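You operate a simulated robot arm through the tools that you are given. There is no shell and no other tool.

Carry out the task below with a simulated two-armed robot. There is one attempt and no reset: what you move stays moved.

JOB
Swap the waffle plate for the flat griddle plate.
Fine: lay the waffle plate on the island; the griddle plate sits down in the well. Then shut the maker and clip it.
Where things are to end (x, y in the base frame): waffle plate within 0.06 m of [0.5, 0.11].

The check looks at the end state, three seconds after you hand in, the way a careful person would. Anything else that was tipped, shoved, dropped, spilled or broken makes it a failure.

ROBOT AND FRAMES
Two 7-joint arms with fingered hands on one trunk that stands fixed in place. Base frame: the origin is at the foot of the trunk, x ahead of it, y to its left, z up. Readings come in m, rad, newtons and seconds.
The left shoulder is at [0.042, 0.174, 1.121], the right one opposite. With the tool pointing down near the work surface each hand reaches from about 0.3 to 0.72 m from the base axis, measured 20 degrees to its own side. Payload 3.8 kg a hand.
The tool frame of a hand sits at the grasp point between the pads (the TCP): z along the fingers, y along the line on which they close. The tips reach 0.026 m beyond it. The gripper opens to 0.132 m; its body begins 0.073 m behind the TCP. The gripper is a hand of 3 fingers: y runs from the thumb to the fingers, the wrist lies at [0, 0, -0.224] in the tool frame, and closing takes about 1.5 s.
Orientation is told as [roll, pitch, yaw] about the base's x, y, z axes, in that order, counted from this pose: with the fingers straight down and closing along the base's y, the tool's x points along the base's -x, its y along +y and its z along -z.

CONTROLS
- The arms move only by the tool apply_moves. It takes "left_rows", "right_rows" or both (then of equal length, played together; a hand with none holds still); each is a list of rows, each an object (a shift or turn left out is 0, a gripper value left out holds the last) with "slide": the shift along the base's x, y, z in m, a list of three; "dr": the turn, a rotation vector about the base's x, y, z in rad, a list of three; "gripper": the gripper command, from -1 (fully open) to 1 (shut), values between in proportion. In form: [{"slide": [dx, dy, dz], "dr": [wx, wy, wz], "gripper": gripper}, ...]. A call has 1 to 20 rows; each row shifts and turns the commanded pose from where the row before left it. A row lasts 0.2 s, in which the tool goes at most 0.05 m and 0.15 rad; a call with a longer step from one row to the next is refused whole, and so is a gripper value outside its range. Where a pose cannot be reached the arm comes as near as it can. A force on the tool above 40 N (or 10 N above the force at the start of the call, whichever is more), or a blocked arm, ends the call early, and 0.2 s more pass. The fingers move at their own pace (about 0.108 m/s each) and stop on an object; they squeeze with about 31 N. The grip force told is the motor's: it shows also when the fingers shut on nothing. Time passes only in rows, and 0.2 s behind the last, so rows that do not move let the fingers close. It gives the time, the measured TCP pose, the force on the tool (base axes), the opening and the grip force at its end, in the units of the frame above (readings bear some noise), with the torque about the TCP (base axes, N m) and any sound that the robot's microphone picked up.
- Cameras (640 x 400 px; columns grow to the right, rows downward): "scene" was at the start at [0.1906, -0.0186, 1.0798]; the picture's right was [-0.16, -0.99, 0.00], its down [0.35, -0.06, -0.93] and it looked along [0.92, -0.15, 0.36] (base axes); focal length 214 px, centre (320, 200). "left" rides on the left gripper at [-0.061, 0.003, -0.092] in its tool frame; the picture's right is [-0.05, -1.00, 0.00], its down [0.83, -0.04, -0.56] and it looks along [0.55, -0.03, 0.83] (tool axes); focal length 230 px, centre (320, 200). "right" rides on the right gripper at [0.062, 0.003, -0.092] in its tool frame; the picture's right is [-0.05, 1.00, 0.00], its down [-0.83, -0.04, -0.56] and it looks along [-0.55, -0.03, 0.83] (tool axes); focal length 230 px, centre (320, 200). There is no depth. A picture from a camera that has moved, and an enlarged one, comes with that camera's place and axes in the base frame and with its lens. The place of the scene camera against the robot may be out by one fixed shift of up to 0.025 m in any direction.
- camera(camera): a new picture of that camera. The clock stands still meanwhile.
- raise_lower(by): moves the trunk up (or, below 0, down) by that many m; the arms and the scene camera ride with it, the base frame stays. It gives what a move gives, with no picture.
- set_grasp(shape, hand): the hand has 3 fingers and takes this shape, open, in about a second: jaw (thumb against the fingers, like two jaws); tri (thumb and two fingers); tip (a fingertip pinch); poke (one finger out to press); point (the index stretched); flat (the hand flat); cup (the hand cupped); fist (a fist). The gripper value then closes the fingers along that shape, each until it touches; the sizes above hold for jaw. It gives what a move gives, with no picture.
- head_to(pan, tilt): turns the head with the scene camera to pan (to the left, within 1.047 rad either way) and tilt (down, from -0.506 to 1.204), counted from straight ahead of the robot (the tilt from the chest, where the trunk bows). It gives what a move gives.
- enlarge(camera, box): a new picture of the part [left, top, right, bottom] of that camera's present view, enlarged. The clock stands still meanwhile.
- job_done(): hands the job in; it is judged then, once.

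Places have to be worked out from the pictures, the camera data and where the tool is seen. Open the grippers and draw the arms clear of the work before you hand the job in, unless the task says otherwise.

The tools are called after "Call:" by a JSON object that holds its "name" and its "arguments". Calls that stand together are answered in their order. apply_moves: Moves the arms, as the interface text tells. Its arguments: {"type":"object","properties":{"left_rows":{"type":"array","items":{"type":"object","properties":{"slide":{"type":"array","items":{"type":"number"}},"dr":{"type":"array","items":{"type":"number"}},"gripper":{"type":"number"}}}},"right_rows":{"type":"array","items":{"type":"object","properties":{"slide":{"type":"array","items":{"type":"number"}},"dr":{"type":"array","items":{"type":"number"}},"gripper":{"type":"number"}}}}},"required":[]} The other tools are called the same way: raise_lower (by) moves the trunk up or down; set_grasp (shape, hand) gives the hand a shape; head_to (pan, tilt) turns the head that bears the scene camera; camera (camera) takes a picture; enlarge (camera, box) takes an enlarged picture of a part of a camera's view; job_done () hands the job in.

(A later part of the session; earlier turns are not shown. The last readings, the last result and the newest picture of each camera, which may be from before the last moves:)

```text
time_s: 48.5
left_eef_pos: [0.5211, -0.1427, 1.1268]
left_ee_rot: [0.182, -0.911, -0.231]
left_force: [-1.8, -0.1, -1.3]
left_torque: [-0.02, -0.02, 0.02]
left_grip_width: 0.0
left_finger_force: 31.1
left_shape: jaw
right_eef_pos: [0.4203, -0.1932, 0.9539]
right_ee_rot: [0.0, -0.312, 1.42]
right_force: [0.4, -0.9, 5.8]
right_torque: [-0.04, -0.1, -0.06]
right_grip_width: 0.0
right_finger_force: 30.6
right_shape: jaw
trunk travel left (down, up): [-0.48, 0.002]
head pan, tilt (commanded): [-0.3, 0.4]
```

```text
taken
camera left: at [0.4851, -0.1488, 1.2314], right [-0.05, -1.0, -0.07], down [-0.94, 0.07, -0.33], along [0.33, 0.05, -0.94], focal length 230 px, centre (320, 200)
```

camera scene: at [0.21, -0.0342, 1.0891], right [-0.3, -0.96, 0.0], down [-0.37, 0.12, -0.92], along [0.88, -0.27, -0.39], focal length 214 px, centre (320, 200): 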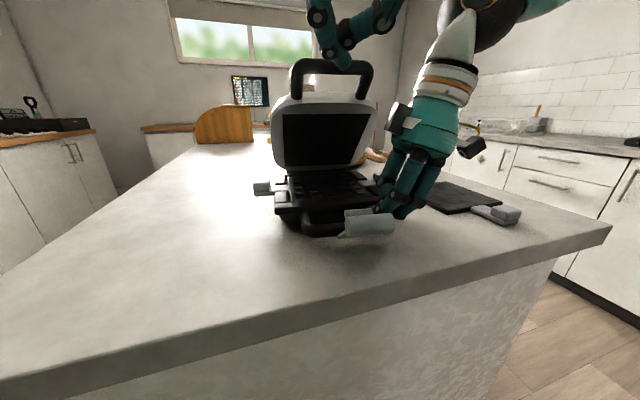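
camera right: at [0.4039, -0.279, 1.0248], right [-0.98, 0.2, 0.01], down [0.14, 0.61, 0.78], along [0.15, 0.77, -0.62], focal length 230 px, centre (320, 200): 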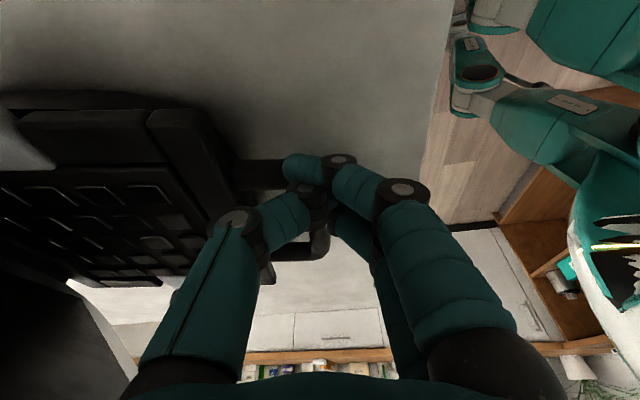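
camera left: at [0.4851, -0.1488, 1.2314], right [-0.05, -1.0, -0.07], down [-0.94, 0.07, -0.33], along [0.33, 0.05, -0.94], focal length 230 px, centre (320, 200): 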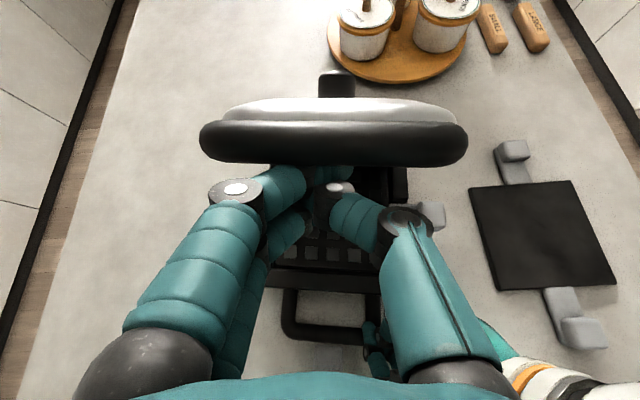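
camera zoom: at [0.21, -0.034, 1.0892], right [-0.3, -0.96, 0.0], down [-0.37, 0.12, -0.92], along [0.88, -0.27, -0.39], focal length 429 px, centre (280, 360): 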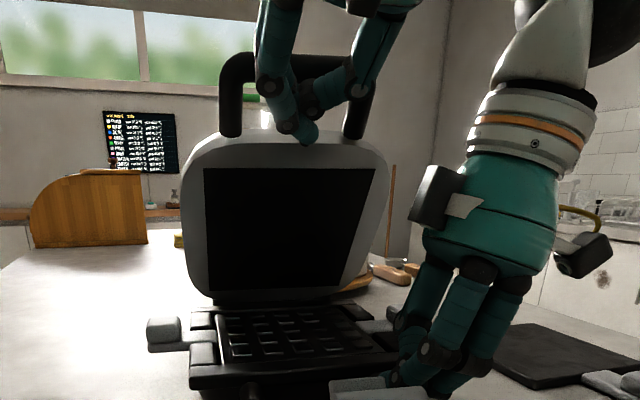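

The lid opens easily with only ~2 N. I continue the push along the arc.

Call:
{"name": "apply_moves", "arguments": {"left_rows": [{"slide": [0.0068, -0.001, 0.005]}, {"slide": [0.0068, -0.001, 0.005]}, {"slide": [0.007, -0.001, 0.0045]}, {"slide": [0.007, -0.001, 0.0045]}, {"slide": [0.0073, -0.001, 0.0039]}, {"slide": [0.0073, -0.001, 0.0039]}, {"slide": [0.0076, -0.001, 0.0035]}, {"slide": [0.0076, -0.001, 0.0035]}, {"slide": [0.0079, -0.001, 0.003]}, {"slide": [0.0079, -0.001, 0.003]}]}}

Call:
{"name": "enlarge", "arguments": {"camera": "scene", "box": [230, 20, 450, 220]}}

Call:
{"name": "camera", "arguments": {"camera": "left"}}

```text
time_s: 50.7
left_eef_pos: [0.5957, -0.1532, 1.1653]
left_ee_rot: [0.181, -0.911, -0.231]
left_force: [-1.5, 0.3, -3.8]
left_torque: [-0.03, 0.01, 0.03]
left_grip_width: 0.0
left_finger_force: 30.7
left_shape: jaw
right_eef_pos: [0.4204, -0.1932, 0.9548]
right_ee_rot: [-0.002, -0.311, 1.42]
right_force: [-0.7, -1.0, 6.6]
right_torque: [0.01, -0.07, -0.03]
right_grip_width: 0.0
right_finger_force: 31.5
right_shape: jaw
trunk travel left (down, up): [-0.48, 0.002]
head pan, tilt (commanded): [-0.3, 0.4]
```

```text
2.00 times, centred on (340, 120) of scene
camera zoom: at [0.2101, -0.034, 1.0892], right [-0.3, -0.96, 0.0], down [-0.37, 0.12, -0.92], along [0.88, -0.27, -0.39], focal length 429 px, centre (280, 360)
```

zoom: 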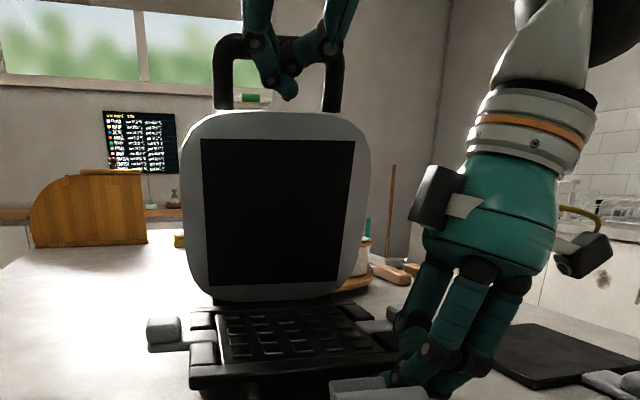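

```text
taken
camera left: at [0.5585, -0.1584, 1.2708], right [-0.05, -1.0, -0.07], down [-0.94, 0.07, -0.33], along [0.33, 0.05, -0.94], focal length 230 px, centre (320, 200)
```

left: 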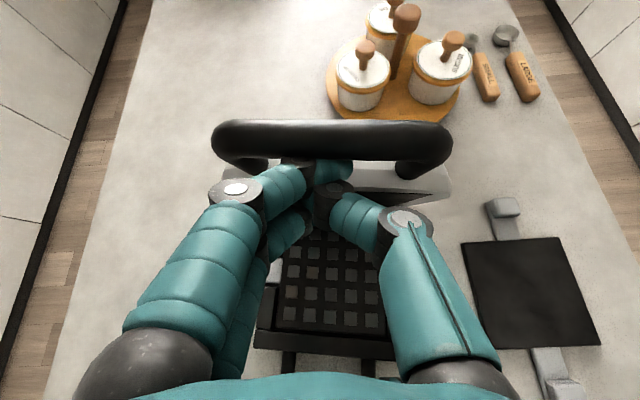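

The lid is at about 75–80°. I push on to about 95°.

Call:
{"name": "apply_moves", "arguments": {"left_rows": [{"slide": [0.008, -0.001, 0.0025]}, {"slide": [0.008, -0.001, 0.0025]}, {"slide": [0.008, -0.001, 0.0019]}, {"slide": [0.008, -0.001, 0.0019]}, {"slide": [0.008, -0.001, 0.0014]}, {"slide": [0.008, -0.001, 0.0014]}, {"slide": [0.008, -0.001, 0.0008]}, {"slide": [0.008, -0.001, 0.0008]}]}}

Call:
{"name": "camera", "arguments": {"camera": "scene"}}

Call:
{"name": "camera", "arguments": {"camera": "left"}}

```text
time_s: 52.5
left_eef_pos: [0.6579, -0.1632, 1.1771]
left_ee_rot: [0.182, -0.908, -0.23]
left_force: [-3.5, 0.5, -15.8]
left_torque: [0.17, 0.31, -0.06]
left_grip_width: 0.0001
left_finger_force: 31.4
left_shape: jaw
right_eef_pos: [0.4216, -0.193, 0.9541]
right_ee_rot: [0.001, -0.309, 1.42]
right_force: [-1.9, 0.2, 10.0]
right_torque: [0.06, -0.11, -0.02]
right_grip_width: 0.0
right_finger_force: 31.4
right_shape: jaw
trunk travel left (down, up): [-0.48, 0.002]
head pan, tilt (commanded): [-0.3, 0.4]
```

```text
taken
camera scene: at [0.2107, -0.034, 1.0888], right [-0.3, -0.96, 0.0], down [-0.37, 0.12, -0.92], along [0.88, -0.27, -0.39], focal length 214 px, centre (320, 200)
```

scene: 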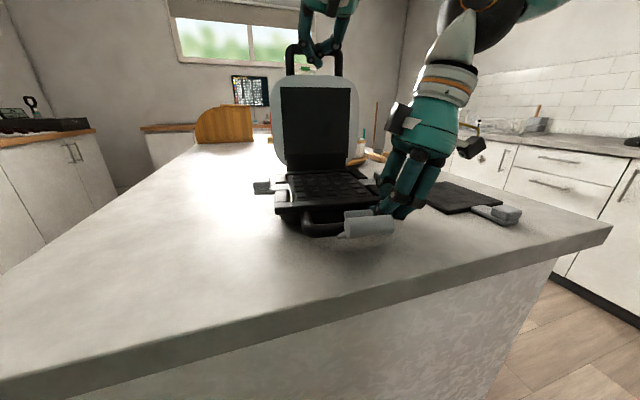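

```text
taken
camera left: at [0.6228, -0.1675, 1.2819], right [-0.06, -1.0, -0.07], down [-0.94, 0.07, -0.32], along [0.33, 0.05, -0.94], focal length 230 px, centre (320, 200)
```

left: 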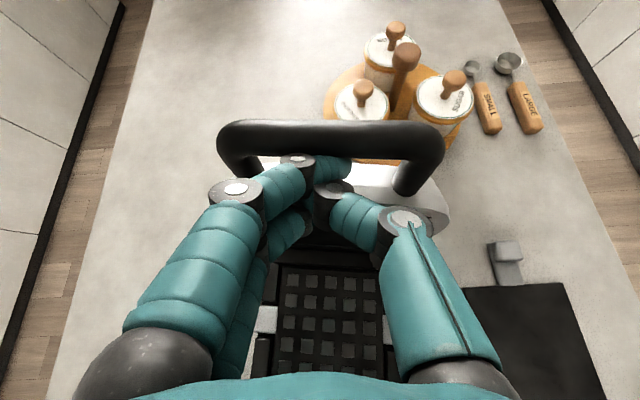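

The lid is about vertical, but the hand now lifts against the bar (−15.8 N). I lower the hand slightly and push only in x a bit further.

Call:
{"name": "apply_moves", "arguments": {"left_rows": [{"slide": [0, 0, -0.006]}, {"slide": [0.004, 0, -0.006]}, {"slide": [0.008, -0.001, -0.003]}, {"slide": [0.008, -0.001, -0.002]}]}}

Call:
{"name": "camera", "arguments": {"camera": "scene"}}

Call:
{"name": "camera", "arguments": {"camera": "left"}}

```text
time_s: 53.5
left_eef_pos: [0.6751, -0.1589, 1.1636]
left_ee_rot: [0.18, -0.917, -0.231]
left_force: [0.5, -0.9, 9.4]
left_torque: [-0.14, -0.1, 0.02]
left_grip_width: 0.0
left_finger_force: 31.7
left_shape: jaw
left hand out of reach, approached as far as the arm can: row 4
right_eef_pos: [0.4192, -0.192, 0.9549]
right_ee_rot: [-0.001, -0.311, 1.417]
right_force: [0.0, 0.7, 1.3]
right_torque: [0.03, -0.05, 0.0]
right_grip_width: 0.0001
right_finger_force: 30.8
right_shape: jaw
trunk travel left (down, up): [-0.48, 0.002]
head pan, tilt (commanded): [-0.3, 0.4]
```

```text
taken
camera scene: at [0.2097, -0.0338, 1.0897], right [-0.3, -0.96, 0.0], down [-0.37, 0.11, -0.92], along [0.88, -0.27, -0.39], focal length 214 px, centre (320, 200)
```

scene: 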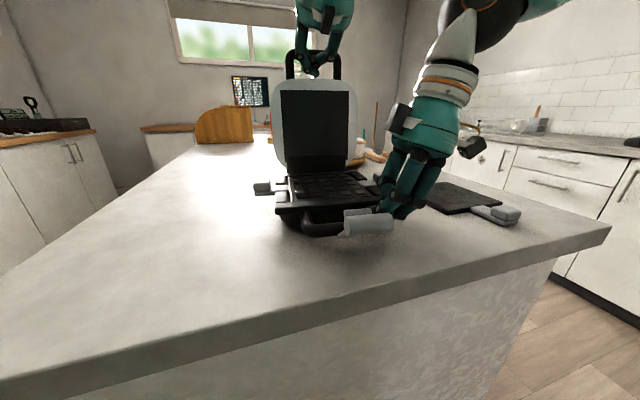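

```text
taken
camera left: at [0.6385, -0.164, 1.2679], right [-0.05, -1.0, -0.07], down [-0.94, 0.07, -0.33], along [0.34, 0.05, -0.94], focal length 230 px, centre (320, 200)
```

left: 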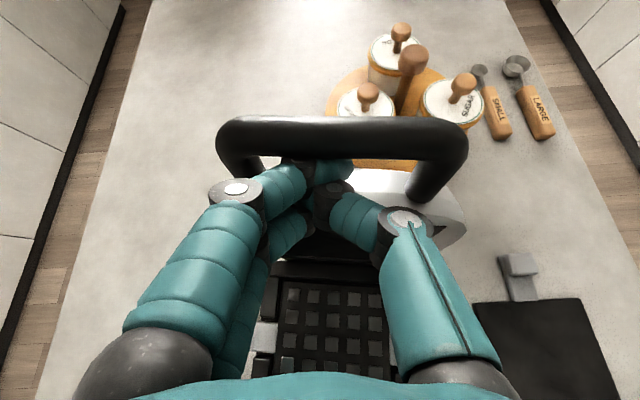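

The lid stands about vertical. I withdraw the left hand backward (−x), out of the loop, to see if the lid stays.

Call:
{"name": "apply_moves", "arguments": {"left_rows": [{"slide": [-0.005, 0, 0.004]}, {"slide": [-0.015, 0, 0.004]}, {"slide": [-0.025, 0, 0.005]}, {"slide": [-0.04, 0, 0.01]}, {"slide": [-0.045, 0.01, 0.015]}]}}

Call:
{"name": "camera", "arguments": {"camera": "scene"}}

Call:
{"name": "camera", "arguments": {"camera": "left"}}

```text
time_s: 54.7
left_eef_pos: [0.5464, -0.1499, 1.195]
left_ee_rot: [0.18, -0.91, -0.227]
left_force: [-1.0, -0.6, -0.1]
left_torque: [0.02, 0.01, -0.01]
left_grip_width: 0.0
left_finger_force: 30.8
left_shape: jaw
right_eef_pos: [0.4192, -0.1924, 0.9548]
right_ee_rot: [-0.001, -0.311, 1.419]
right_force: [-4.1, -2.4, 10.3]
right_torque: [-0.01, -0.06, 0.0]
right_grip_width: 0.0
right_finger_force: 31.0
right_shape: jaw
trunk travel left (down, up): [-0.48, 0.002]
head pan, tilt (commanded): [-0.3, 0.4]
```

```text
taken
camera scene: at [0.2096, -0.0336, 1.0893], right [-0.3, -0.96, 0.0], down [-0.37, 0.11, -0.92], along [0.88, -0.27, -0.39], focal length 214 px, centre (320, 200)
```

scene: 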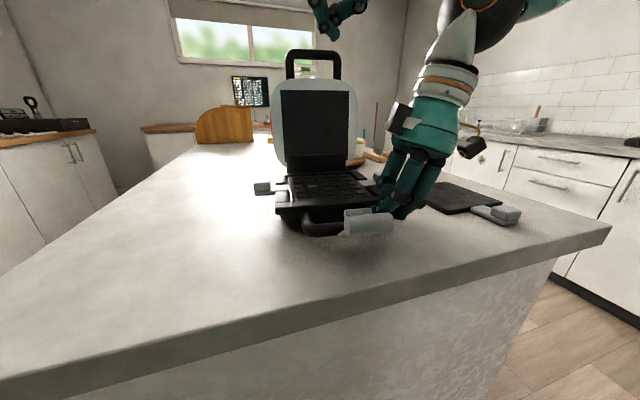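

```text
taken
camera left: at [0.5093, -0.1553, 1.3003], right [-0.05, -1.0, -0.07], down [-0.94, 0.07, -0.33], along [0.33, 0.05, -0.94], focal length 230 px, centre (320, 200)
```

left: 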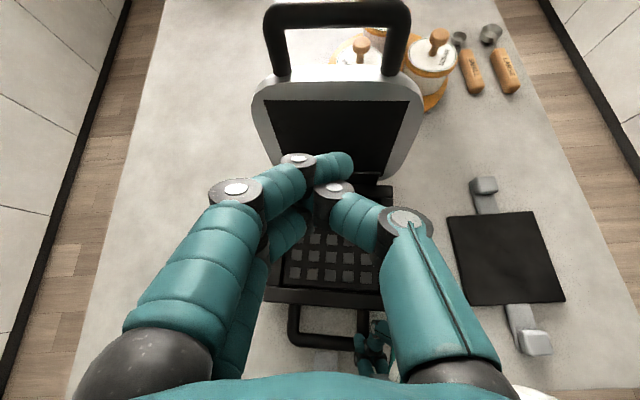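

The lid stays open on its own. Now I lift the right hand off the handle and straighten both hands, turning the left so that both can close along x on the waffle plate's end knobs.

Call:
{"name": "apply_moves", "arguments": {"left_rows": [{"slide": [-0.03, 0.03, 0]}, {"slide": [-0.02, 0.045, 0]}, {"slide": [-0.01, 0.045, -0.01], "dr": [0, 0.14, 0]}, {"slide": [-0.01, 0.04, -0.02], "dr": [0, 0.14, 0]}, {"slide": [-0.01, 0.04, -0.02], "dr": [0, 0.14, 0]}, {"slide": [-0.01, 0.02, -0.02], "dr": [0, 0.14, 0]}, {"slide": [0, 0, 0], "dr": [0, 0.14, 0]}, {"slide": [0, 0, 0], "dr": [0, 0.14, 0]}, {"slide": [0, 0, 0], "dr": [0, 0.06, 0], "gripper": 0}], "right_rows": [{"slide": [0, -0.01, 0.03]}, {"slide": [0, -0.02, 0.04]}, {"slide": [0.02, -0.03, 0.03]}, {"slide": [0.02, -0.03, 0.01], "dr": [-0.1, 0, 0]}, {"slide": [0.02, -0.02, 0], "dr": [-0.1, 0, 0]}, {"slide": [0.02, 0, 0], "dr": [-0.1, 0, 0]}, {"slide": [0.02, 0, 0]}, {"slide": [0.01, 0, 0], "gripper": 0}, {}]}}

Call:
{"name": "camera", "arguments": {"camera": "right"}}

Call:
{"name": "camera", "arguments": {"camera": "scene"}}

```text
time_s: 56.7
left_eef_pos: [0.4552, 0.0704, 1.1276]
left_ee_rot: [0.003, -0.02, -0.142]
left_force: [-0.6, 0.0, 0.7]
left_torque: [0.01, -0.01, -0.02]
left_grip_width: 0.0637
left_finger_force: 0.1
left_shape: jaw
right_eef_pos: [0.4988, -0.3142, 1.0671]
right_ee_rot: [-0.048, -0.013, 1.426]
right_force: [0.4, -0.1, -0.5]
right_torque: [-0.03, -0.01, 0.02]
right_grip_width: 0.0655
right_finger_force: 0.1
right_shape: jaw
right hand out of reach, approached as far as the arm can: row 6, 7, 8
trunk travel left (down, up): [-0.48, 0.002]
head pan, tilt (commanded): [-0.3, 0.4]
```

```text
taken
camera right: at [0.4833, -0.377, 1.1591], right [-0.98, 0.2, -0.05], down [0.14, 0.81, 0.57], along [0.15, 0.55, -0.82], focal length 230 px, centre (320, 200)
```

right: 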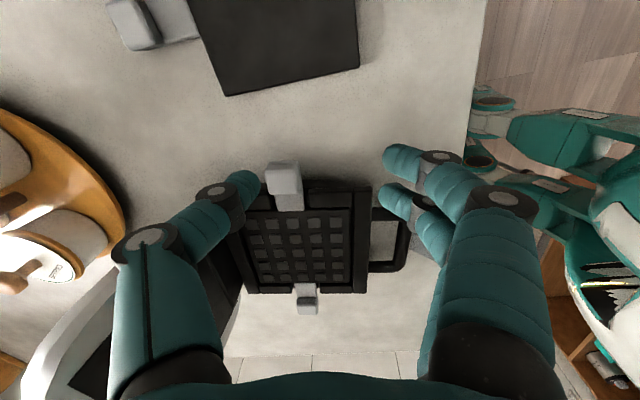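

```text
taken
camera scene: at [0.2103, -0.034, 1.0891], right [-0.3, -0.96, 0.0], down [-0.37, 0.12, -0.92], along [0.88, -0.27, -0.39], focal length 214 px, centre (320, 200)
```

scene: 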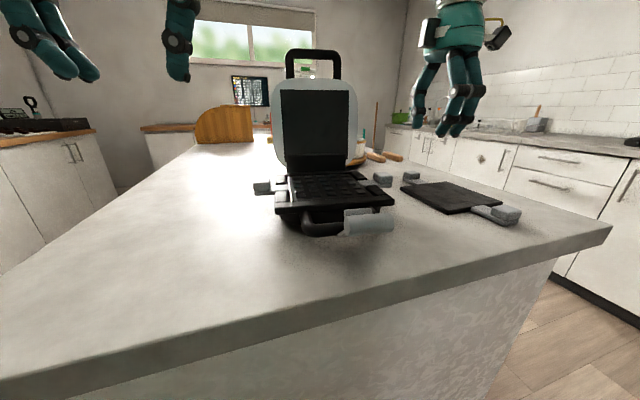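

The right arm hit a limit at x≈0.50 at this height. I test whether it reaches further lower down, toward the right knob, while turning the left hand's yaw.

Call:
{"name": "apply_moves", "arguments": {"left_rows": [{"dr": [0, 0, -0.145]}, {"dr": [0, 0, -0.145]}, {"dr": [0, 0, -0.145]}, {"dr": [0, 0, -0.145]}, {"dr": [0, 0, -0.145]}, {"dr": [0, 0, -0.145]}, {"dr": [0, 0, -0.145]}, {"dr": [0, 0, -0.145]}, {"dr": [0, 0, -0.145]}, {"dr": [0, 0, -0.145]}], "right_rows": [{"slide": [0, 0, -0.015], "dr": [0.02, 0.02, 0]}, {"slide": [0, 0, -0.015], "dr": [0.02, 0, 0]}, {"slide": [0.005, 0, -0.01]}, {"slide": [0.01, 0.005, -0.005]}, {"slide": [0.01, 0.005, 0]}, {"slide": [0.01, 0.01, 0]}, {"slide": [0.01, 0.01, 0]}, {"slide": [0.005, 0.01, 0]}, {}, {}]}}

Call:
{"name": "camera", "arguments": {"camera": "right"}}

Call:
{"name": "camera", "arguments": {"camera": "left"}}

```text
time_s: 58.9
left_eef_pos: [0.456, 0.0716, 1.1277]
left_ee_rot: [0.003, -0.022, -1.59]
left_force: [0.1, -0.1, -0.9]
left_torque: [0.0, -0.01, 0.03]
left_grip_width: 0.0656
left_finger_force: 0.0
left_shape: jaw
right_eef_pos: [0.4894, -0.3045, 1.0353]
right_ee_rot: [-0.021, -0.05, 1.428]
right_force: [0.1, 0.9, -0.1]
right_torque: [0.0, 0.0, 0.0]
right_grip_width: 0.0654
right_finger_force: 0.1
right_shape: jaw
right hand out of reach, approached as far as the arm can: row 1, 3, 4, 5, 6, 7, 8
trunk travel left (down, up): [-0.48, 0.002]
head pan, tilt (commanded): [-0.3, 0.4]
```

```text
taken
camera right: at [0.4758, -0.3704, 1.124], right [-0.98, 0.2, -0.02], down [0.15, 0.79, 0.6], along [0.13, 0.58, -0.8], focal length 230 px, centre (320, 200)
```

right: 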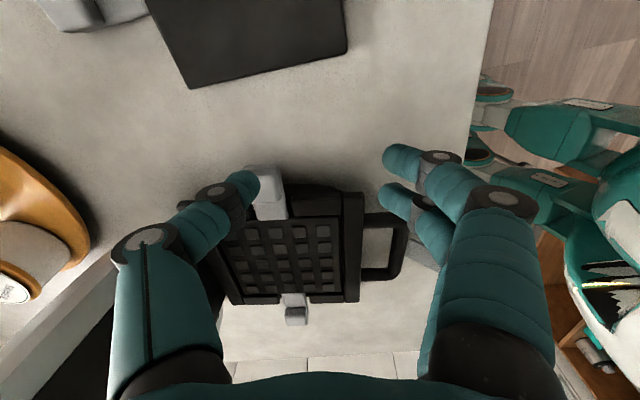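

```text
taken
camera left: at [0.4583, 0.0116, 1.2208], right [-1.0, -0.03, 0.0], down [-0.03, 0.84, 0.54], along [-0.02, 0.54, -0.84], focal length 230 px, centre (320, 200)
```

left: 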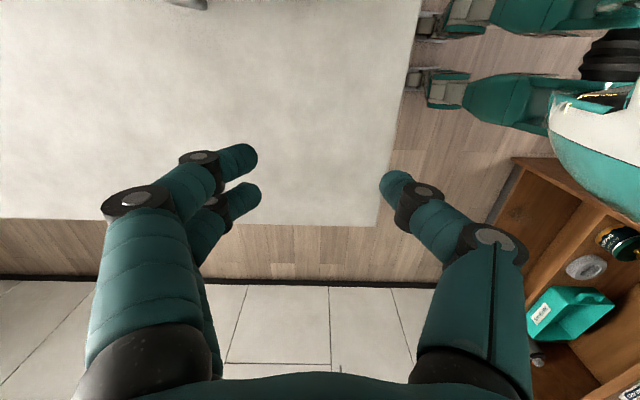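

The right arm seems stuck in a joint limit here. I test the left arm's reach toward the left knob in its mirrored orientation, and reduce the right hand's yaw to see whether it frees up.

Call:
{"name": "apply_moves", "arguments": {"left_rows": [{"slide": [0.02, 0, -0.03]}, {"slide": [0.02, 0, -0.03]}, {"slide": [0.02, 0, -0.03]}, {"slide": [0.02, -0.01, -0.02]}, {"slide": [0.02, -0.01, 0]}], "right_rows": [{"slide": [0, -0.01, 0], "dr": [0, 0, -0.14]}, {"slide": [0, -0.01, 0], "dr": [0, 0, -0.14]}, {"slide": [0, -0.01, 0], "dr": [0, 0, -0.14]}, {"slide": [0.015, 0, 0], "dr": [0, 0, 0]}, {"slide": [0.015, 0, 0]}]}}

```text
time_s: 60.1
left_eef_pos: [0.5559, 0.0507, 1.0186]
left_ee_rot: [0.003, -0.023, -1.592]
left_force: [0.1, 0.1, 0.1]
left_torque: [-0.01, -0.03, 0.0]
left_grip_width: 0.0652
left_finger_force: 0.1
left_shape: jaw
right_eef_pos: [0.5045, -0.3384, 1.0351]
right_ee_rot: [-0.02, -0.051, 1.005]
right_force: [0.6, -0.1, 0.1]
right_torque: [-0.01, -0.02, -0.02]
right_grip_width: 0.0656
right_finger_force: 0.0
right_shape: jaw
right hand out of reach, approached as far as the arm can: row 5
trunk travel left (down, up): [-0.48, 0.002]
head pan, tilt (commanded): [-0.3, 0.4]
```

The left arm reaches fine; the right one is stuck in an awkward posture. I bring the right hand back near its starting pose (yaw 0) to reset it.

Call:
{"name": "apply_moves", "arguments": {"right_rows": [{"slide": [-0.03, 0, 0.02], "dr": [0.02, 0.05, -0.14]}, {"slide": [-0.03, 0, 0.02], "dr": [0, 0, -0.14]}, {"slide": [-0.03, 0, 0.02], "dr": [0, 0, -0.14]}, {"slide": [-0.03, 0, 0.02], "dr": [0, 0, -0.14]}, {"slide": [-0.03, 0, 0.02], "dr": [0, 0, -0.14]}, {"slide": [-0.03, 0, 0.02], "dr": [0, 0, -0.14]}, {"slide": [0, 0.01, 0.02], "dr": [0, 0, -0.14]}, {"slide": [0, 0.01, 0.02]}]}}

```text
time_s: 61.9
left_eef_pos: [0.554, 0.0503, 1.0175]
left_ee_rot: [0.002, -0.024, -1.591]
left_force: [-0.1, 0.2, 0.2]
left_torque: [0.02, 0.02, 0.02]
left_grip_width: 0.0654
left_finger_force: 0.1
left_shape: jaw
right_eef_pos: [0.3229, -0.3173, 1.1963]
right_ee_rot: [0.032, -0.036, 0.022]
right_force: [-0.6, 0.0, -0.8]
right_torque: [0.01, -0.01, 0.01]
right_grip_width: 0.0654
right_finger_force: 0.1
right_shape: jaw
trunk travel left (down, up): [-0.48, 0.002]
head pan, tilt (commanded): [-0.3, 0.4]
```

Now I turn it again to yaw ≈1.45 near the body, then extend low, mirroring what worked for the left arm.

Call:
{"name": "apply_moves", "arguments": {"right_rows": [{"slide": [0.01, 0, -0.01], "dr": [-0.03, 0.036, 0.14]}, {"slide": [0.01, 0, -0.01], "dr": [0, 0, 0.14]}, {"slide": [0.01, 0, -0.01], "dr": [0, 0, 0.14]}, {"slide": [0.01, 0, -0.01], "dr": [0, 0, 0.14]}, {"slide": [0.01, 0, -0.01], "dr": [0, 0, 0.14]}, {"slide": [0.01, 0, -0.01], "dr": [0, 0, 0.14]}, {"slide": [0.01, 0, -0.01], "dr": [0, 0, 0.14]}, {"slide": [0.01, 0, -0.01], "dr": [0, 0, 0.14]}, {"slide": [0.01, 0, -0.02], "dr": [0, 0, 0.14]}, {"slide": [0.01, 0, -0.02], "dr": [0, 0, 0.14]}, {"slide": [0.02, 0, -0.02], "dr": [0, 0, 0]}, {"slide": [0.02, 0, -0.02]}, {"slide": [0.02, 0, -0.01]}, {"slide": [0.02, 0, 0]}, {"slide": [0.02, 0, 0]}, {"slide": [0.02, 0, 0]}]}}

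Call:
{"name": "camera", "arguments": {"camera": "right"}}

```text
time_s: 65.3
left_eef_pos: [0.5557, 0.0508, 1.0183]
left_ee_rot: [0.003, -0.023, -1.591]
left_force: [0.1, 0.4, -0.5]
left_torque: [0.02, -0.01, 0.02]
left_grip_width: 0.0654
left_finger_force: 0.1
left_shape: jaw
right_eef_pos: [0.4881, -0.3291, 1.0325]
right_ee_rot: [0.006, 0.002, 1.423]
right_force: [0.0, 0.0, -0.6]
right_torque: [0.01, -0.03, -0.03]
right_grip_width: 0.0655
right_finger_force: 0.0
right_shape: jaw
right hand out of reach, approached as far as the arm can: row 13, 14, 15, 16
trunk travel left (down, up): [-0.48, 0.002]
head pan, tilt (commanded): [-0.3, 0.4]
```

```text
taken
camera right: at [0.4767, -0.3909, 1.1249], right [-0.98, 0.2, 0.0], down [0.17, 0.82, 0.55], along [0.11, 0.54, -0.83], focal length 230 px, centre (320, 200)
```

right: 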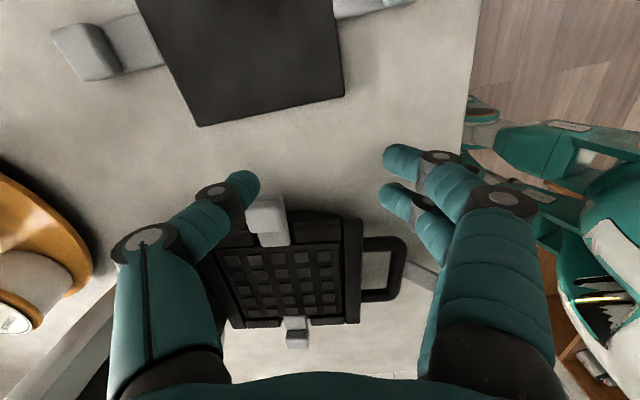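

Same limit near x≈0.49 with yaw +1.42. I try the opposite yaw (≈ −1.6) for the right hand.

Call:
{"name": "apply_moves", "arguments": {"right_rows": [{"slide": [-0.02, 0, 0.01], "dr": [0, 0, -0.15]}, {"slide": [-0.02, 0, 0.01], "dr": [0, 0, -0.15]}, {"slide": [-0.02, 0, 0.01], "dr": [0, 0, -0.15]}, {"slide": [-0.02, 0, 0.01], "dr": [0, 0, -0.15]}, {"slide": [0, 0, 0.01], "dr": [0, 0, -0.15]}, {"slide": [0, 0, 0], "dr": [0, 0, -0.15]}, {"slide": [0, 0, 0], "dr": [0, 0, -0.15]}, {"slide": [0, 0, 0], "dr": [0, 0, -0.15]}, {"slide": [0, 0, 0], "dr": [0, 0, -0.15]}, {"slide": [0, 0, 0], "dr": [0, 0, -0.15]}, {"slide": [0, 0, 0], "dr": [0, 0, -0.15]}, {"slide": [0, 0, 0], "dr": [0, 0, -0.15]}, {"slide": [0, 0, 0], "dr": [0, 0, -0.15]}, {"slide": [0, 0, 0], "dr": [0, 0, -0.15]}, {"slide": [0, 0, 0], "dr": [0, 0, -0.15]}, {"slide": [0, 0, 0], "dr": [0, 0, -0.15]}, {"slide": [0, 0, 0], "dr": [0, 0, -0.15]}, {"slide": [0, 0, 0], "dr": [0, 0, -0.15]}, {"slide": [0, 0, 0], "dr": [0, 0, -0.15]}, {"slide": [0, 0, 0], "dr": [0, 0, -0.1]}]}}

Call:
{"name": "apply_moves", "arguments": {"right_rows": [{"slide": [0.03, 0, -0.02]}, {"slide": [0.03, 0, -0.02]}, {"slide": [0.03, 0, -0.01]}, {"slide": [0.03, 0, 0]}, {"slide": [0.03, 0, 0]}]}}

Call:
{"name": "camera", "arguments": {"camera": "right"}}

```text
time_s: 69.5
left_eef_pos: [0.5557, 0.0502, 1.0174]
left_ee_rot: [0.002, -0.023, -1.59]
left_force: [-0.7, -0.5, 0.1]
left_torque: [0.02, -0.03, 0.0]
left_grip_width: 0.0653
left_finger_force: 0.0
left_shape: jaw
right_eef_pos: [0.4041, -0.4577, 1.0904]
right_ee_rot: [0.008, 0.012, -1.518]
right_force: [1.0, 0.4, -0.4]
right_torque: [0.01, 0.01, -0.02]
right_grip_width: 0.0656
right_finger_force: 0.1
right_shape: jaw
right hand out of reach, approached as far as the arm can: row 17, 18, 19, 20
trunk travel left (down, up): [-0.48, 0.002]
head pan, tilt (commanded): [-0.3, 0.4]
```

```text
time_s: 70.7
left_eef_pos: [0.5565, 0.0507, 1.0177]
left_ee_rot: [0.003, -0.022, -1.59]
left_force: [-0.4, 0.7, 1.1]
left_torque: [0.04, 0.02, 0.0]
left_grip_width: 0.0653
left_finger_force: 0.1
left_shape: jaw
right_eef_pos: [0.5101, -0.4863, 1.0443]
right_ee_rot: [0.009, 0.004, -1.522]
right_force: [-0.1, -0.1, 0.1]
right_torque: [-0.02, -0.06, 0.02]
right_grip_width: 0.0658
right_finger_force: 0.1
right_shape: jaw
right hand out of reach, approached as far as the arm can: row 1, 2, 3, 4, 5
trunk travel left (down, up): [-0.48, 0.002]
head pan, tilt (commanded): [-0.3, 0.4]
```

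```text
taken
camera right: at [0.5091, -0.4264, 1.1375], right [1.0, 0.0, 0.01], down [-0.01, -0.83, 0.55], along [0.01, -0.55, -0.83], focal length 230 px, centre (320, 200)
```

right: 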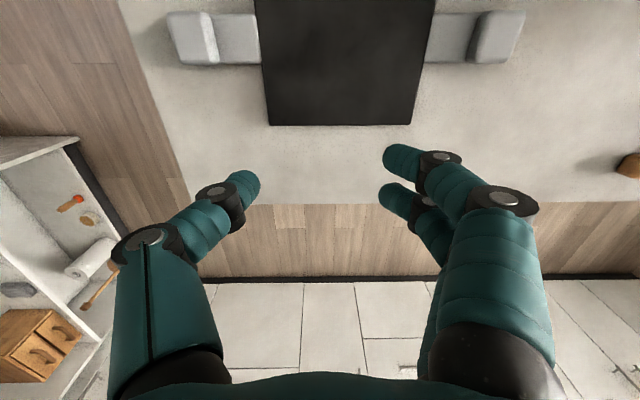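

Negative yaw drives the hand outward, so positive yaw is better; reach should improve at a lower height. I rotate back to yaw ≈1.42 and approach low.

Call:
{"name": "apply_moves", "arguments": {"right_rows": [{"slide": [-0.03, 0.02, 0.01], "dr": [0, 0, 0.15]}, {"slide": [-0.03, 0.02, 0.01], "dr": [0, 0, 0.15]}, {"slide": [-0.02, 0.02, 0.01], "dr": [0, 0, 0.15]}, {"slide": [0, 0.02, 0.01], "dr": [0, 0, 0.15]}, {"slide": [0, 0.02, 0], "dr": [0, 0, 0.15]}, {"slide": [0, 0.02, 0], "dr": [0, 0, 0.15]}, {"slide": [0, 0.02, 0], "dr": [0, 0, 0.15]}, {"dr": [0, 0, 0.15]}, {"dr": [0, 0, 0.15]}, {"dr": [0, 0, 0.15]}, {"dr": [0, 0, 0.15]}, {"dr": [0, 0, 0.15]}, {"dr": [0, 0, 0.15]}, {"dr": [0, 0, 0.15]}, {"dr": [0, 0, 0.15]}, {"dr": [0, 0, 0.15]}, {"dr": [0, 0, 0.15]}, {"dr": [0, 0, 0.15]}, {"dr": [0, 0, 0.15]}, {"dr": [0, 0, 0.1]}]}}

Call:
{"name": "apply_moves", "arguments": {"right_rows": [{"slide": [0, 0.01, -0.03]}, {"slide": [0, 0.01, -0.03]}, {"slide": [0.01, 0.01, -0.02]}, {"slide": [0.02, 0, -0.01]}, {"slide": [0.02, 0, -0.005]}, {"slide": [0.02, 0, 0]}, {"slide": [0.02, 0, 0]}]}}

Call:
{"name": "camera", "arguments": {"camera": "right"}}

```text
time_s: 74.9
left_eef_pos: [0.5548, 0.0518, 1.0175]
left_ee_rot: [0.002, -0.023, -1.59]
left_force: [-0.5, -0.9, -0.4]
left_torque: [0.04, 0.02, 0.04]
left_grip_width: 0.0658
left_finger_force: 0.0
left_shape: jaw
right_eef_pos: [0.4301, -0.3457, 1.0843]
right_ee_rot: [0.007, 0.001, 1.427]
right_force: [-0.2, 0.9, 0.4]
right_torque: [0.01, 0.0, -0.02]
right_grip_width: 0.0657
right_finger_force: 0.1
right_shape: jaw
trunk travel left (down, up): [-0.48, 0.002]
head pan, tilt (commanded): [-0.3, 0.4]
```

```text
time_s: 76.5
left_eef_pos: [0.5563, 0.0504, 1.0178]
left_ee_rot: [0.002, -0.021, -1.589]
left_force: [-0.3, 0.2, 0.2]
left_torque: [-0.02, 0.01, -0.03]
left_grip_width: 0.0657
left_finger_force: 0.1
left_shape: jaw
right_eef_pos: [0.4811, -0.329, 0.9995]
right_ee_rot: [0.001, -0.001, 1.424]
right_force: [-0.2, -0.8, 0.9]
right_torque: [0.01, 0.03, -0.03]
right_grip_width: 0.0658
right_finger_force: 0.0
right_shape: jaw
right hand out of reach, approached as far as the arm can: row 5, 6, 7
trunk travel left (down, up): [-0.48, 0.002]
head pan, tilt (commanded): [-0.3, 0.4]
```

```text
taken
camera right: at [0.4687, -0.391, 1.0922], right [-0.98, 0.2, 0.0], down [0.17, 0.82, 0.55], along [0.11, 0.54, -0.83], focal length 230 px, centre (320, 200)
```

right: 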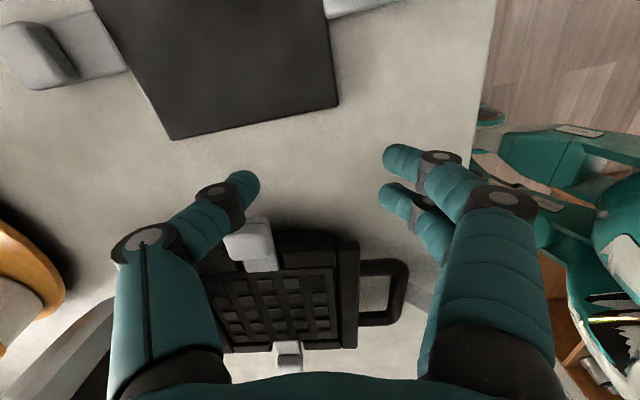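

Yaw ±90° is not reachable at that distance for the right arm. The knobs stand above the flange, so I can instead pinch them along y with yaw ≈ −0.12. I rotate both hands back to that orientation, raised.

Call:
{"name": "apply_moves", "arguments": {"left_rows": [{"slide": [-0.01, 0.01, 0.02], "dr": [0, 0, 0.15]}, {"slide": [0, 0.01, 0.02], "dr": [0, 0, 0.15]}, {"dr": [0, 0, 0.15]}, {"dr": [0, 0, 0.15]}, {"dr": [0, 0, 0.15]}, {"dr": [0, 0, 0.15]}, {"dr": [0, 0, 0.15]}, {"dr": [0, 0, 0.15]}, {"dr": [0, 0, 0.15]}, {"dr": [0, 0, 0.12]}, {}], "right_rows": [{"slide": [0, 0, 0.03], "dr": [0, 0, -0.15]}, {"slide": [0, 0, 0.03], "dr": [0, 0, -0.15]}, {"slide": [0, 0, 0.02], "dr": [0, 0, -0.15]}, {"dr": [0, 0, -0.15]}, {"dr": [0, 0, -0.15]}, {"dr": [0, 0, -0.15]}, {"dr": [0, 0, -0.15]}, {"dr": [0, 0, -0.15]}, {"dr": [0, 0, -0.15]}, {"dr": [0, 0, -0.15]}, {"dr": [0, 0, -0.05]}]}}

Call:
{"name": "apply_moves", "arguments": {"left_rows": [{"slide": [0.01, -0.01, -0.02]}, {"slide": [0.01, -0.01, -0.02]}, {"slide": [0, 0, -0.01]}, {}, {}], "right_rows": [{"slide": [0.02, 0.01, -0.02]}, {"slide": [0.02, 0.015, -0.02]}, {"slide": [0.015, 0.015, -0.01]}, {"slide": [0.015, 0.015, 0]}, {"slide": [0, 0.005, 0]}]}}

Call:
{"name": "camera", "arguments": {"camera": "right"}}

Call:
{"name": "camera", "arguments": {"camera": "left"}}

Call:
{"name": "camera", "arguments": {"camera": "scene"}}

```text
time_s: 78.9
left_eef_pos: [0.5463, 0.0724, 1.0582]
left_ee_rot: [0.001, -0.022, -0.12]
left_force: [-0.5, -0.3, -0.3]
left_torque: [0.0, 0.02, 0.02]
left_grip_width: 0.0659
left_finger_force: 0.0
left_shape: jaw
right_eef_pos: [0.4795, -0.3301, 1.079]
right_ee_rot: [0.007, 0.002, -0.126]
right_force: [0.4, 0.1, 0.1]
right_torque: [0.03, 0.01, 0.0]
right_grip_width: 0.0658
right_finger_force: 0.0
right_shape: jaw
trunk travel left (down, up): [-0.48, 0.002]
head pan, tilt (commanded): [-0.3, 0.4]
```

```text
time_s: 80.1
left_eef_pos: [0.5649, 0.0508, 1.0068]
left_ee_rot: [0.003, -0.024, -0.12]
left_force: [-0.3, -0.6, -0.5]
left_torque: [-0.02, 0.0, -0.02]
left_grip_width: 0.0657
left_finger_force: 0.0
left_shape: jaw
right_eef_pos: [0.4796, -0.3009, 1.0432]
right_ee_rot: [0.007, -0.001, -0.125]
right_force: [-0.4, 0.8, 0.4]
right_torque: [-0.02, -0.03, 0.03]
right_grip_width: 0.0654
right_finger_force: 0.1
right_shape: jaw
right hand out of reach, approached as far as the arm can: row 1, 2, 3, 4
trunk travel left (down, up): [-0.48, 0.002]
head pan, tilt (commanded): [-0.3, 0.4]
```

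```text
taken
camera right: at [0.419, -0.292, 1.1339], right [0.18, 0.98, 0.01], down [0.82, -0.15, 0.55], along [0.55, -0.09, -0.83], focal length 230 px, centre (320, 200)
```

right: 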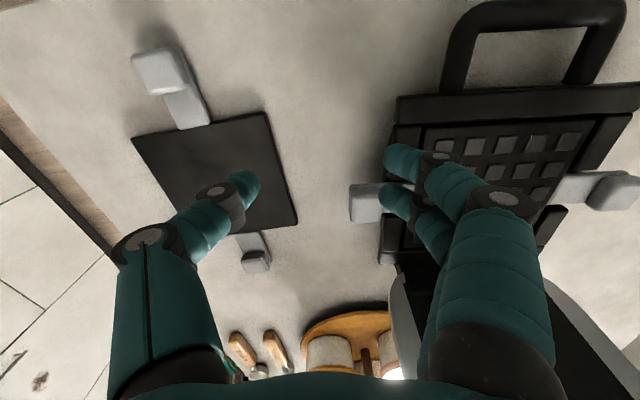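

```text
taken
camera left: at [0.6251, 0.0466, 1.1014], right [-0.07, -1.0, 0.0], down [-0.84, 0.06, 0.54], along [-0.53, 0.04, -0.84], focal length 230 px, centre (320, 200)
```

left: 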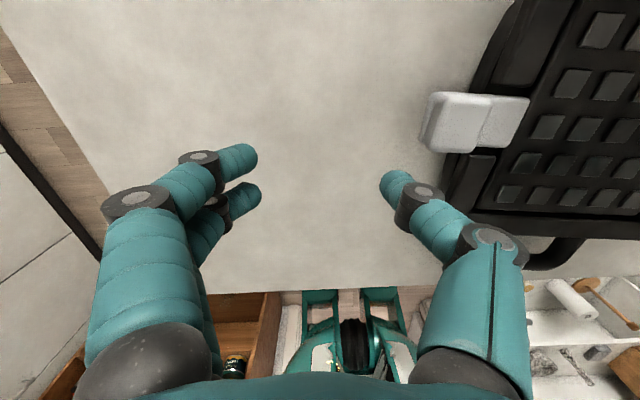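

```text
taken
camera scene: at [0.2105, -0.0338, 1.0891], right [-0.3, -0.96, 0.0], down [-0.37, 0.11, -0.92], along [0.88, -0.27, -0.39], focal length 214 px, centre (320, 200)
```

scene: 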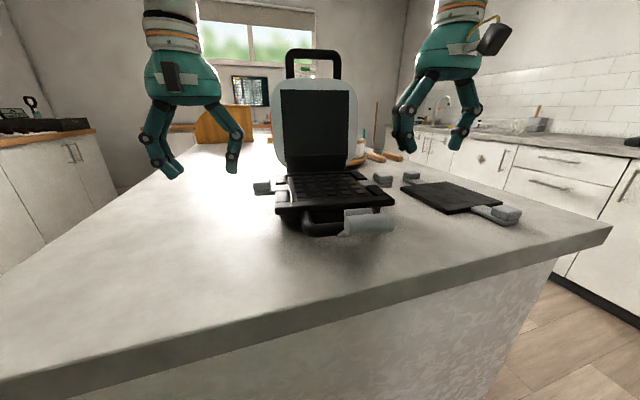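

The right arm is stuck at x≈0.48 regardless of yaw while the left reaches 0.565, so it's a posture trap. I try leaning the right hand forward while extending to get out of it.

Call:
{"name": "apply_moves", "arguments": {"right_rows": [{"slide": [-0.01, -0.02, 0.02], "dr": [0, -0.1, 0]}, {"slide": [0, -0.02, 0.01], "dr": [0, -0.1, 0]}, {"slide": [0.01, 0, 0], "dr": [0, -0.1, 0]}, {"slide": [0.02, 0, 0]}, {"slide": [0.02, 0, 0]}, {"slide": [0.02, 0, 0]}, {"slide": [0.02, 0, 0]}]}}

Call:
{"name": "apply_moves", "arguments": {"right_rows": [{"dr": [0, 0.1, 0]}, {"dr": [0, 0.1, 0]}, {"dr": [0, 0.1, 0]}]}}

```text
time_s: 81.7
left_eef_pos: [0.566, 0.0498, 1.0072]
left_ee_rot: [0.002, -0.021, -0.121]
left_force: [0.3, -0.3, 0.2]
left_torque: [0.02, 0.02, 0.07]
left_grip_width: 0.0654
left_finger_force: 0.0
left_shape: jaw
right_eef_pos: [0.5629, -0.3388, 1.0706]
right_ee_rot: [0.048, -0.294, -0.133]
right_force: [0.9, 0.4, -0.6]
right_torque: [-0.01, 0.0, 0.01]
right_grip_width: 0.0655
right_finger_force: 0.1
right_shape: jaw
trunk travel left (down, up): [-0.48, 0.002]
head pan, tilt (commanded): [-0.3, 0.4]
```

```text
time_s: 82.5
left_eef_pos: [0.5661, 0.0507, 1.0086]
left_ee_rot: [0.003, -0.022, -0.121]
left_force: [-0.3, 0.3, 0.4]
left_torque: [0.01, -0.01, -0.03]
left_grip_width: 0.0656
left_finger_force: 0.0
left_shape: jaw
right_eef_pos: [0.503, -0.3564, 1.0738]
right_ee_rot: [0.008, 0.003, -0.126]
right_force: [0.5, 0.3, -0.4]
right_torque: [-0.02, 0.01, -0.01]
right_grip_width: 0.0659
right_finger_force: 0.1
right_shape: jaw
right hand out of reach, approached as far as the arm can: row 1, 2, 3
trunk travel left (down, up): [-0.48, 0.002]
head pan, tilt (commanded): [-0.3, 0.4]
```

The wrist seems limited to x≈0.50 in this posture; leaning helps. I try extending the right arm far with a strongly forward-tilted hand (as the left did) to change its elbow posture, then untilt.

Call:
{"name": "apply_moves", "arguments": {"right_rows": [{"slide": [0, 0, 0.03], "dr": [0, -0.15, 0]}, {"slide": [0, 0, 0.03], "dr": [0, -0.15, 0]}, {"slide": [0.02, 0, 0.03], "dr": [0, -0.15, 0]}, {"slide": [0.03, 0, 0.02], "dr": [0, -0.15, 0]}, {"slide": [0.03, 0, 0], "dr": [0, -0.15, 0]}, {"slide": [0.03, 0, 0], "dr": [0, -0.15, 0]}, {"slide": [0.03, 0, 0]}, {"slide": [0.03, 0, 0]}]}}

Call:
{"name": "apply_moves", "arguments": {"right_rows": [{"slide": [-0.02, 0, -0.02], "dr": [0, 0.15, 0]}, {"slide": [-0.02, 0, -0.02], "dr": [0, 0.15, 0]}, {"slide": [-0.02, 0, -0.02], "dr": [0, 0.15, 0]}, {"slide": [-0.02, 0, -0.02], "dr": [0, 0.15, 0]}, {"slide": [-0.01, 0, -0.02], "dr": [0, 0.15, 0]}, {"slide": [-0.01, 0, -0.01], "dr": [0, 0.12, 0]}]}}

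```text
time_s: 84.3
left_eef_pos: [0.5674, 0.0494, 1.0074]
left_ee_rot: [0.003, -0.02, -0.12]
left_force: [-0.3, 0.4, 0.4]
left_torque: [0.01, 0.03, 0.01]
left_grip_width: 0.0654
left_finger_force: 0.0
left_shape: jaw
right_eef_pos: [0.6745, -0.3578, 1.1819]
right_ee_rot: [0.161, -0.886, -0.201]
right_force: [-0.6, -0.4, 0.9]
right_torque: [-0.01, 0.01, 0.03]
right_grip_width: 0.0657
right_finger_force: 0.1
right_shape: jaw
trunk travel left (down, up): [-0.48, 0.002]
head pan, tilt (commanded): [-0.3, 0.4]
```

```text
time_s: 85.7
left_eef_pos: [0.5658, 0.05, 1.0071]
left_ee_rot: [0.001, -0.023, -0.119]
left_force: [-0.5, 0.4, -0.3]
left_torque: [0.01, -0.04, -0.03]
left_grip_width: 0.0656
left_finger_force: 0.1
left_shape: jaw
right_eef_pos: [0.514, -0.3703, 1.0769]
right_ee_rot: [0.011, -0.028, -0.124]
right_force: [0.6, -0.6, 0.2]
right_torque: [0.0, 0.01, 0.02]
right_grip_width: 0.0656
right_finger_force: 0.0
right_shape: jaw
right hand out of reach, approached as far as the arm can: row 2, 3, 4, 5, 6
trunk travel left (down, up): [-0.48, 0.002]
head pan, tilt (commanded): [-0.3, 0.4]
```

I test whether the trunk height matters: raise the left hand, lower the trunk back by 0.1, and extend the right hand again.

Call:
{"name": "apply_moves", "arguments": {"left_rows": [{"slide": [-0.02, 0.02, 0.04]}, {"slide": [-0.02, 0.02, 0.04]}, {"slide": [-0.02, 0.02, 0.03]}], "right_rows": [{"slide": [0, 0, 0.03]}, {"slide": [0, 0, 0.03]}, {"slide": [0, 0, 0.02]}]}}

Call:
{"name": "raise_lower", "arguments": {"by": -0.1}}

Call:
{"name": "apply_moves", "arguments": {"right_rows": [{"slide": [0.02, 0.02, 0]}, {"slide": [0.02, 0.02, 0]}, {"slide": [0.02, 0.02, -0.01]}, {"slide": [0.02, 0.02, -0.01]}]}}

```text
time_s: 86.5
left_eef_pos: [0.5049, 0.1112, 1.1165]
left_ee_rot: [0.002, -0.024, -0.122]
left_force: [0.2, 1.3, 0.2]
left_torque: [-0.01, 0.0, 0.02]
left_grip_width: 0.0657
left_finger_force: 0.1
left_shape: jaw
right_eef_pos: [0.5059, -0.371, 1.1562]
right_ee_rot: [0.011, -0.03, -0.126]
right_force: [-0.4, 0.1, 0.5]
right_torque: [-0.02, 0.01, -0.03]
right_grip_width: 0.0656
right_finger_force: 0.0
right_shape: jaw
right hand out of reach, approached as far as the arm can: row 3
trunk travel left (down, up): [-0.48, 0.002]
head pan, tilt (commanded): [-0.3, 0.4]
```

```text
time_s: 87.8
left_eef_pos: [0.505, 0.1113, 1.0172]
left_ee_rot: [0.003, -0.024, -0.12]
left_force: [0.4, -0.1, 0.3]
left_torque: [0.02, -0.05, 0.0]
left_grip_width: 0.0656
left_finger_force: 0.0
left_shape: jaw
right_eef_pos: [0.5078, -0.3714, 1.0539]
right_ee_rot: [0.009, -0.03, -0.125]
right_force: [-0.7, 0.5, -0.6]
right_torque: [0.01, 0.02, -0.02]
right_grip_width: 0.0658
right_finger_force: 0.1
right_shape: jaw
trunk travel left (down, up): [-0.38, 0.102]
head pan, tilt (commanded): [-0.3, 0.4]
```

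```text
time_s: 88.8
left_eef_pos: [0.5058, 0.1108, 1.0177]
left_ee_rot: [0.003, -0.022, -0.119]
left_force: [-0.4, 0.6, 0.5]
left_torque: [0.02, 0.0, 0.02]
left_grip_width: 0.0656
left_finger_force: 0.0
left_shape: jaw
right_eef_pos: [0.5681, -0.311, 1.0452]
right_ee_rot: [0.01, -0.03, -0.127]
right_force: [-0.4, 0.0, 0.8]
right_torque: [0.01, -0.01, 0.0]
right_grip_width: 0.0658
right_finger_force: 0.2
right_shape: jaw
right hand out of reach, approached as far as the arm can: row 4
trunk travel left (down, up): [-0.38, 0.102]
head pan, tilt (commanded): [-0.3, 0.4]
```

Lowering the trunk extends the right arm's reach (now 0.568). A y-pinch also tolerates a small forward lean. I move the left hand near the left knob and look with both wrist cameras.

Call:
{"name": "apply_moves", "arguments": {"left_rows": [{"slide": [0.02, -0.03, 0.02]}, {"slide": [0.02, -0.03, 0.01]}, {"slide": [0.02, -0.03, 0], "gripper": 0}], "right_rows": [{"slide": [-0.01, 0, 0.01], "dr": [0, -0.05, 0]}, {"slide": [-0.01, 0, 0.005], "dr": [0, -0.05, 0]}, {"dr": [0, -0.05, 0]}]}}

Call:
{"name": "camera", "arguments": {"camera": "right"}}

Call:
{"name": "camera", "arguments": {"camera": "left"}}

Call:
{"name": "enlarge", "arguments": {"camera": "scene", "box": [220, 80, 460, 240]}}

```text
time_s: 89.7
left_eef_pos: [0.5661, 0.0208, 1.0489]
left_ee_rot: [0.002, -0.022, -0.122]
left_force: [0.1, -0.3, 0.0]
left_torque: [-0.01, -0.03, 0.02]
left_grip_width: 0.0653
left_finger_force: 0.1
left_shape: jaw
right_eef_pos: [0.5474, -0.3137, 1.0592]
right_ee_rot: [0.031, -0.177, -0.127]
right_force: [0.3, -0.8, 0.2]
right_torque: [-0.01, -0.03, 0.02]
right_grip_width: 0.0658
right_finger_force: 0.2
right_shape: jaw
trunk travel left (down, up): [-0.38, 0.102]
head pan, tilt (commanded): [-0.3, 0.4]
```

```text
taken
camera right: at [0.4726, -0.3045, 1.1387], right [0.17, 0.98, 0.04], down [0.71, -0.15, 0.69], along [0.69, -0.09, -0.72], focal length 230 px, centre (320, 200)
```

right: 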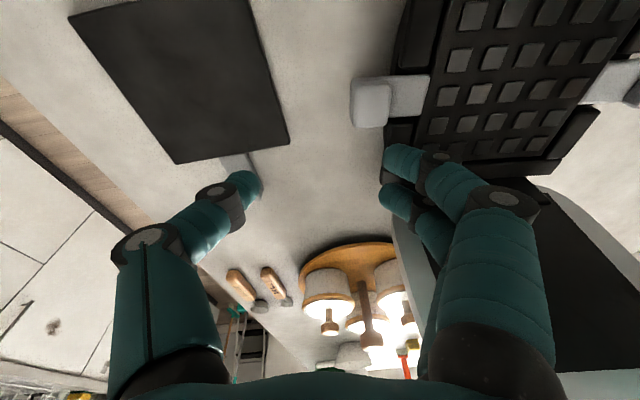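

```text
taken
camera left: at [0.6257, 0.0165, 1.1421], right [-0.07, -1.0, 0.0], down [-0.84, 0.06, 0.54], along [-0.53, 0.04, -0.84], focal length 230 px, centre (320, 200)
```

left: 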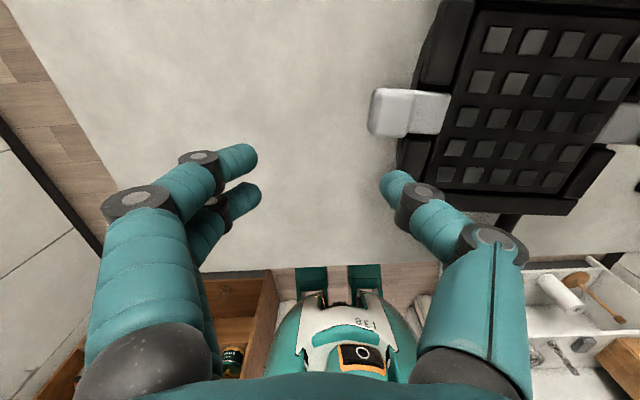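

```text
2.50 times, centred on (340, 160) of scene
camera zoom: at [0.1977, -0.0346, 0.9563], right [-0.3, -0.96, 0.0], down [-0.37, 0.12, -0.92], along [0.88, -0.27, -0.39], focal length 536 px, centre (270, 300)
```

zoom: 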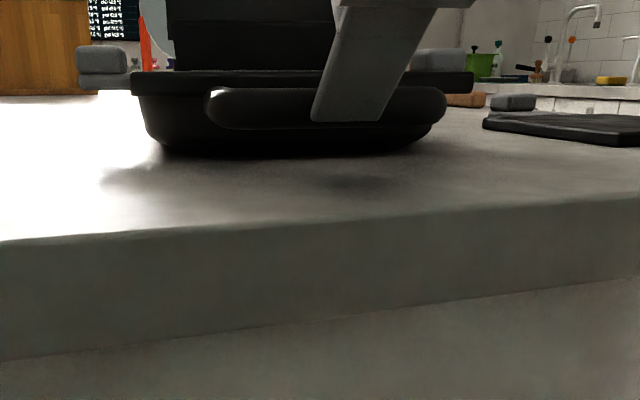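

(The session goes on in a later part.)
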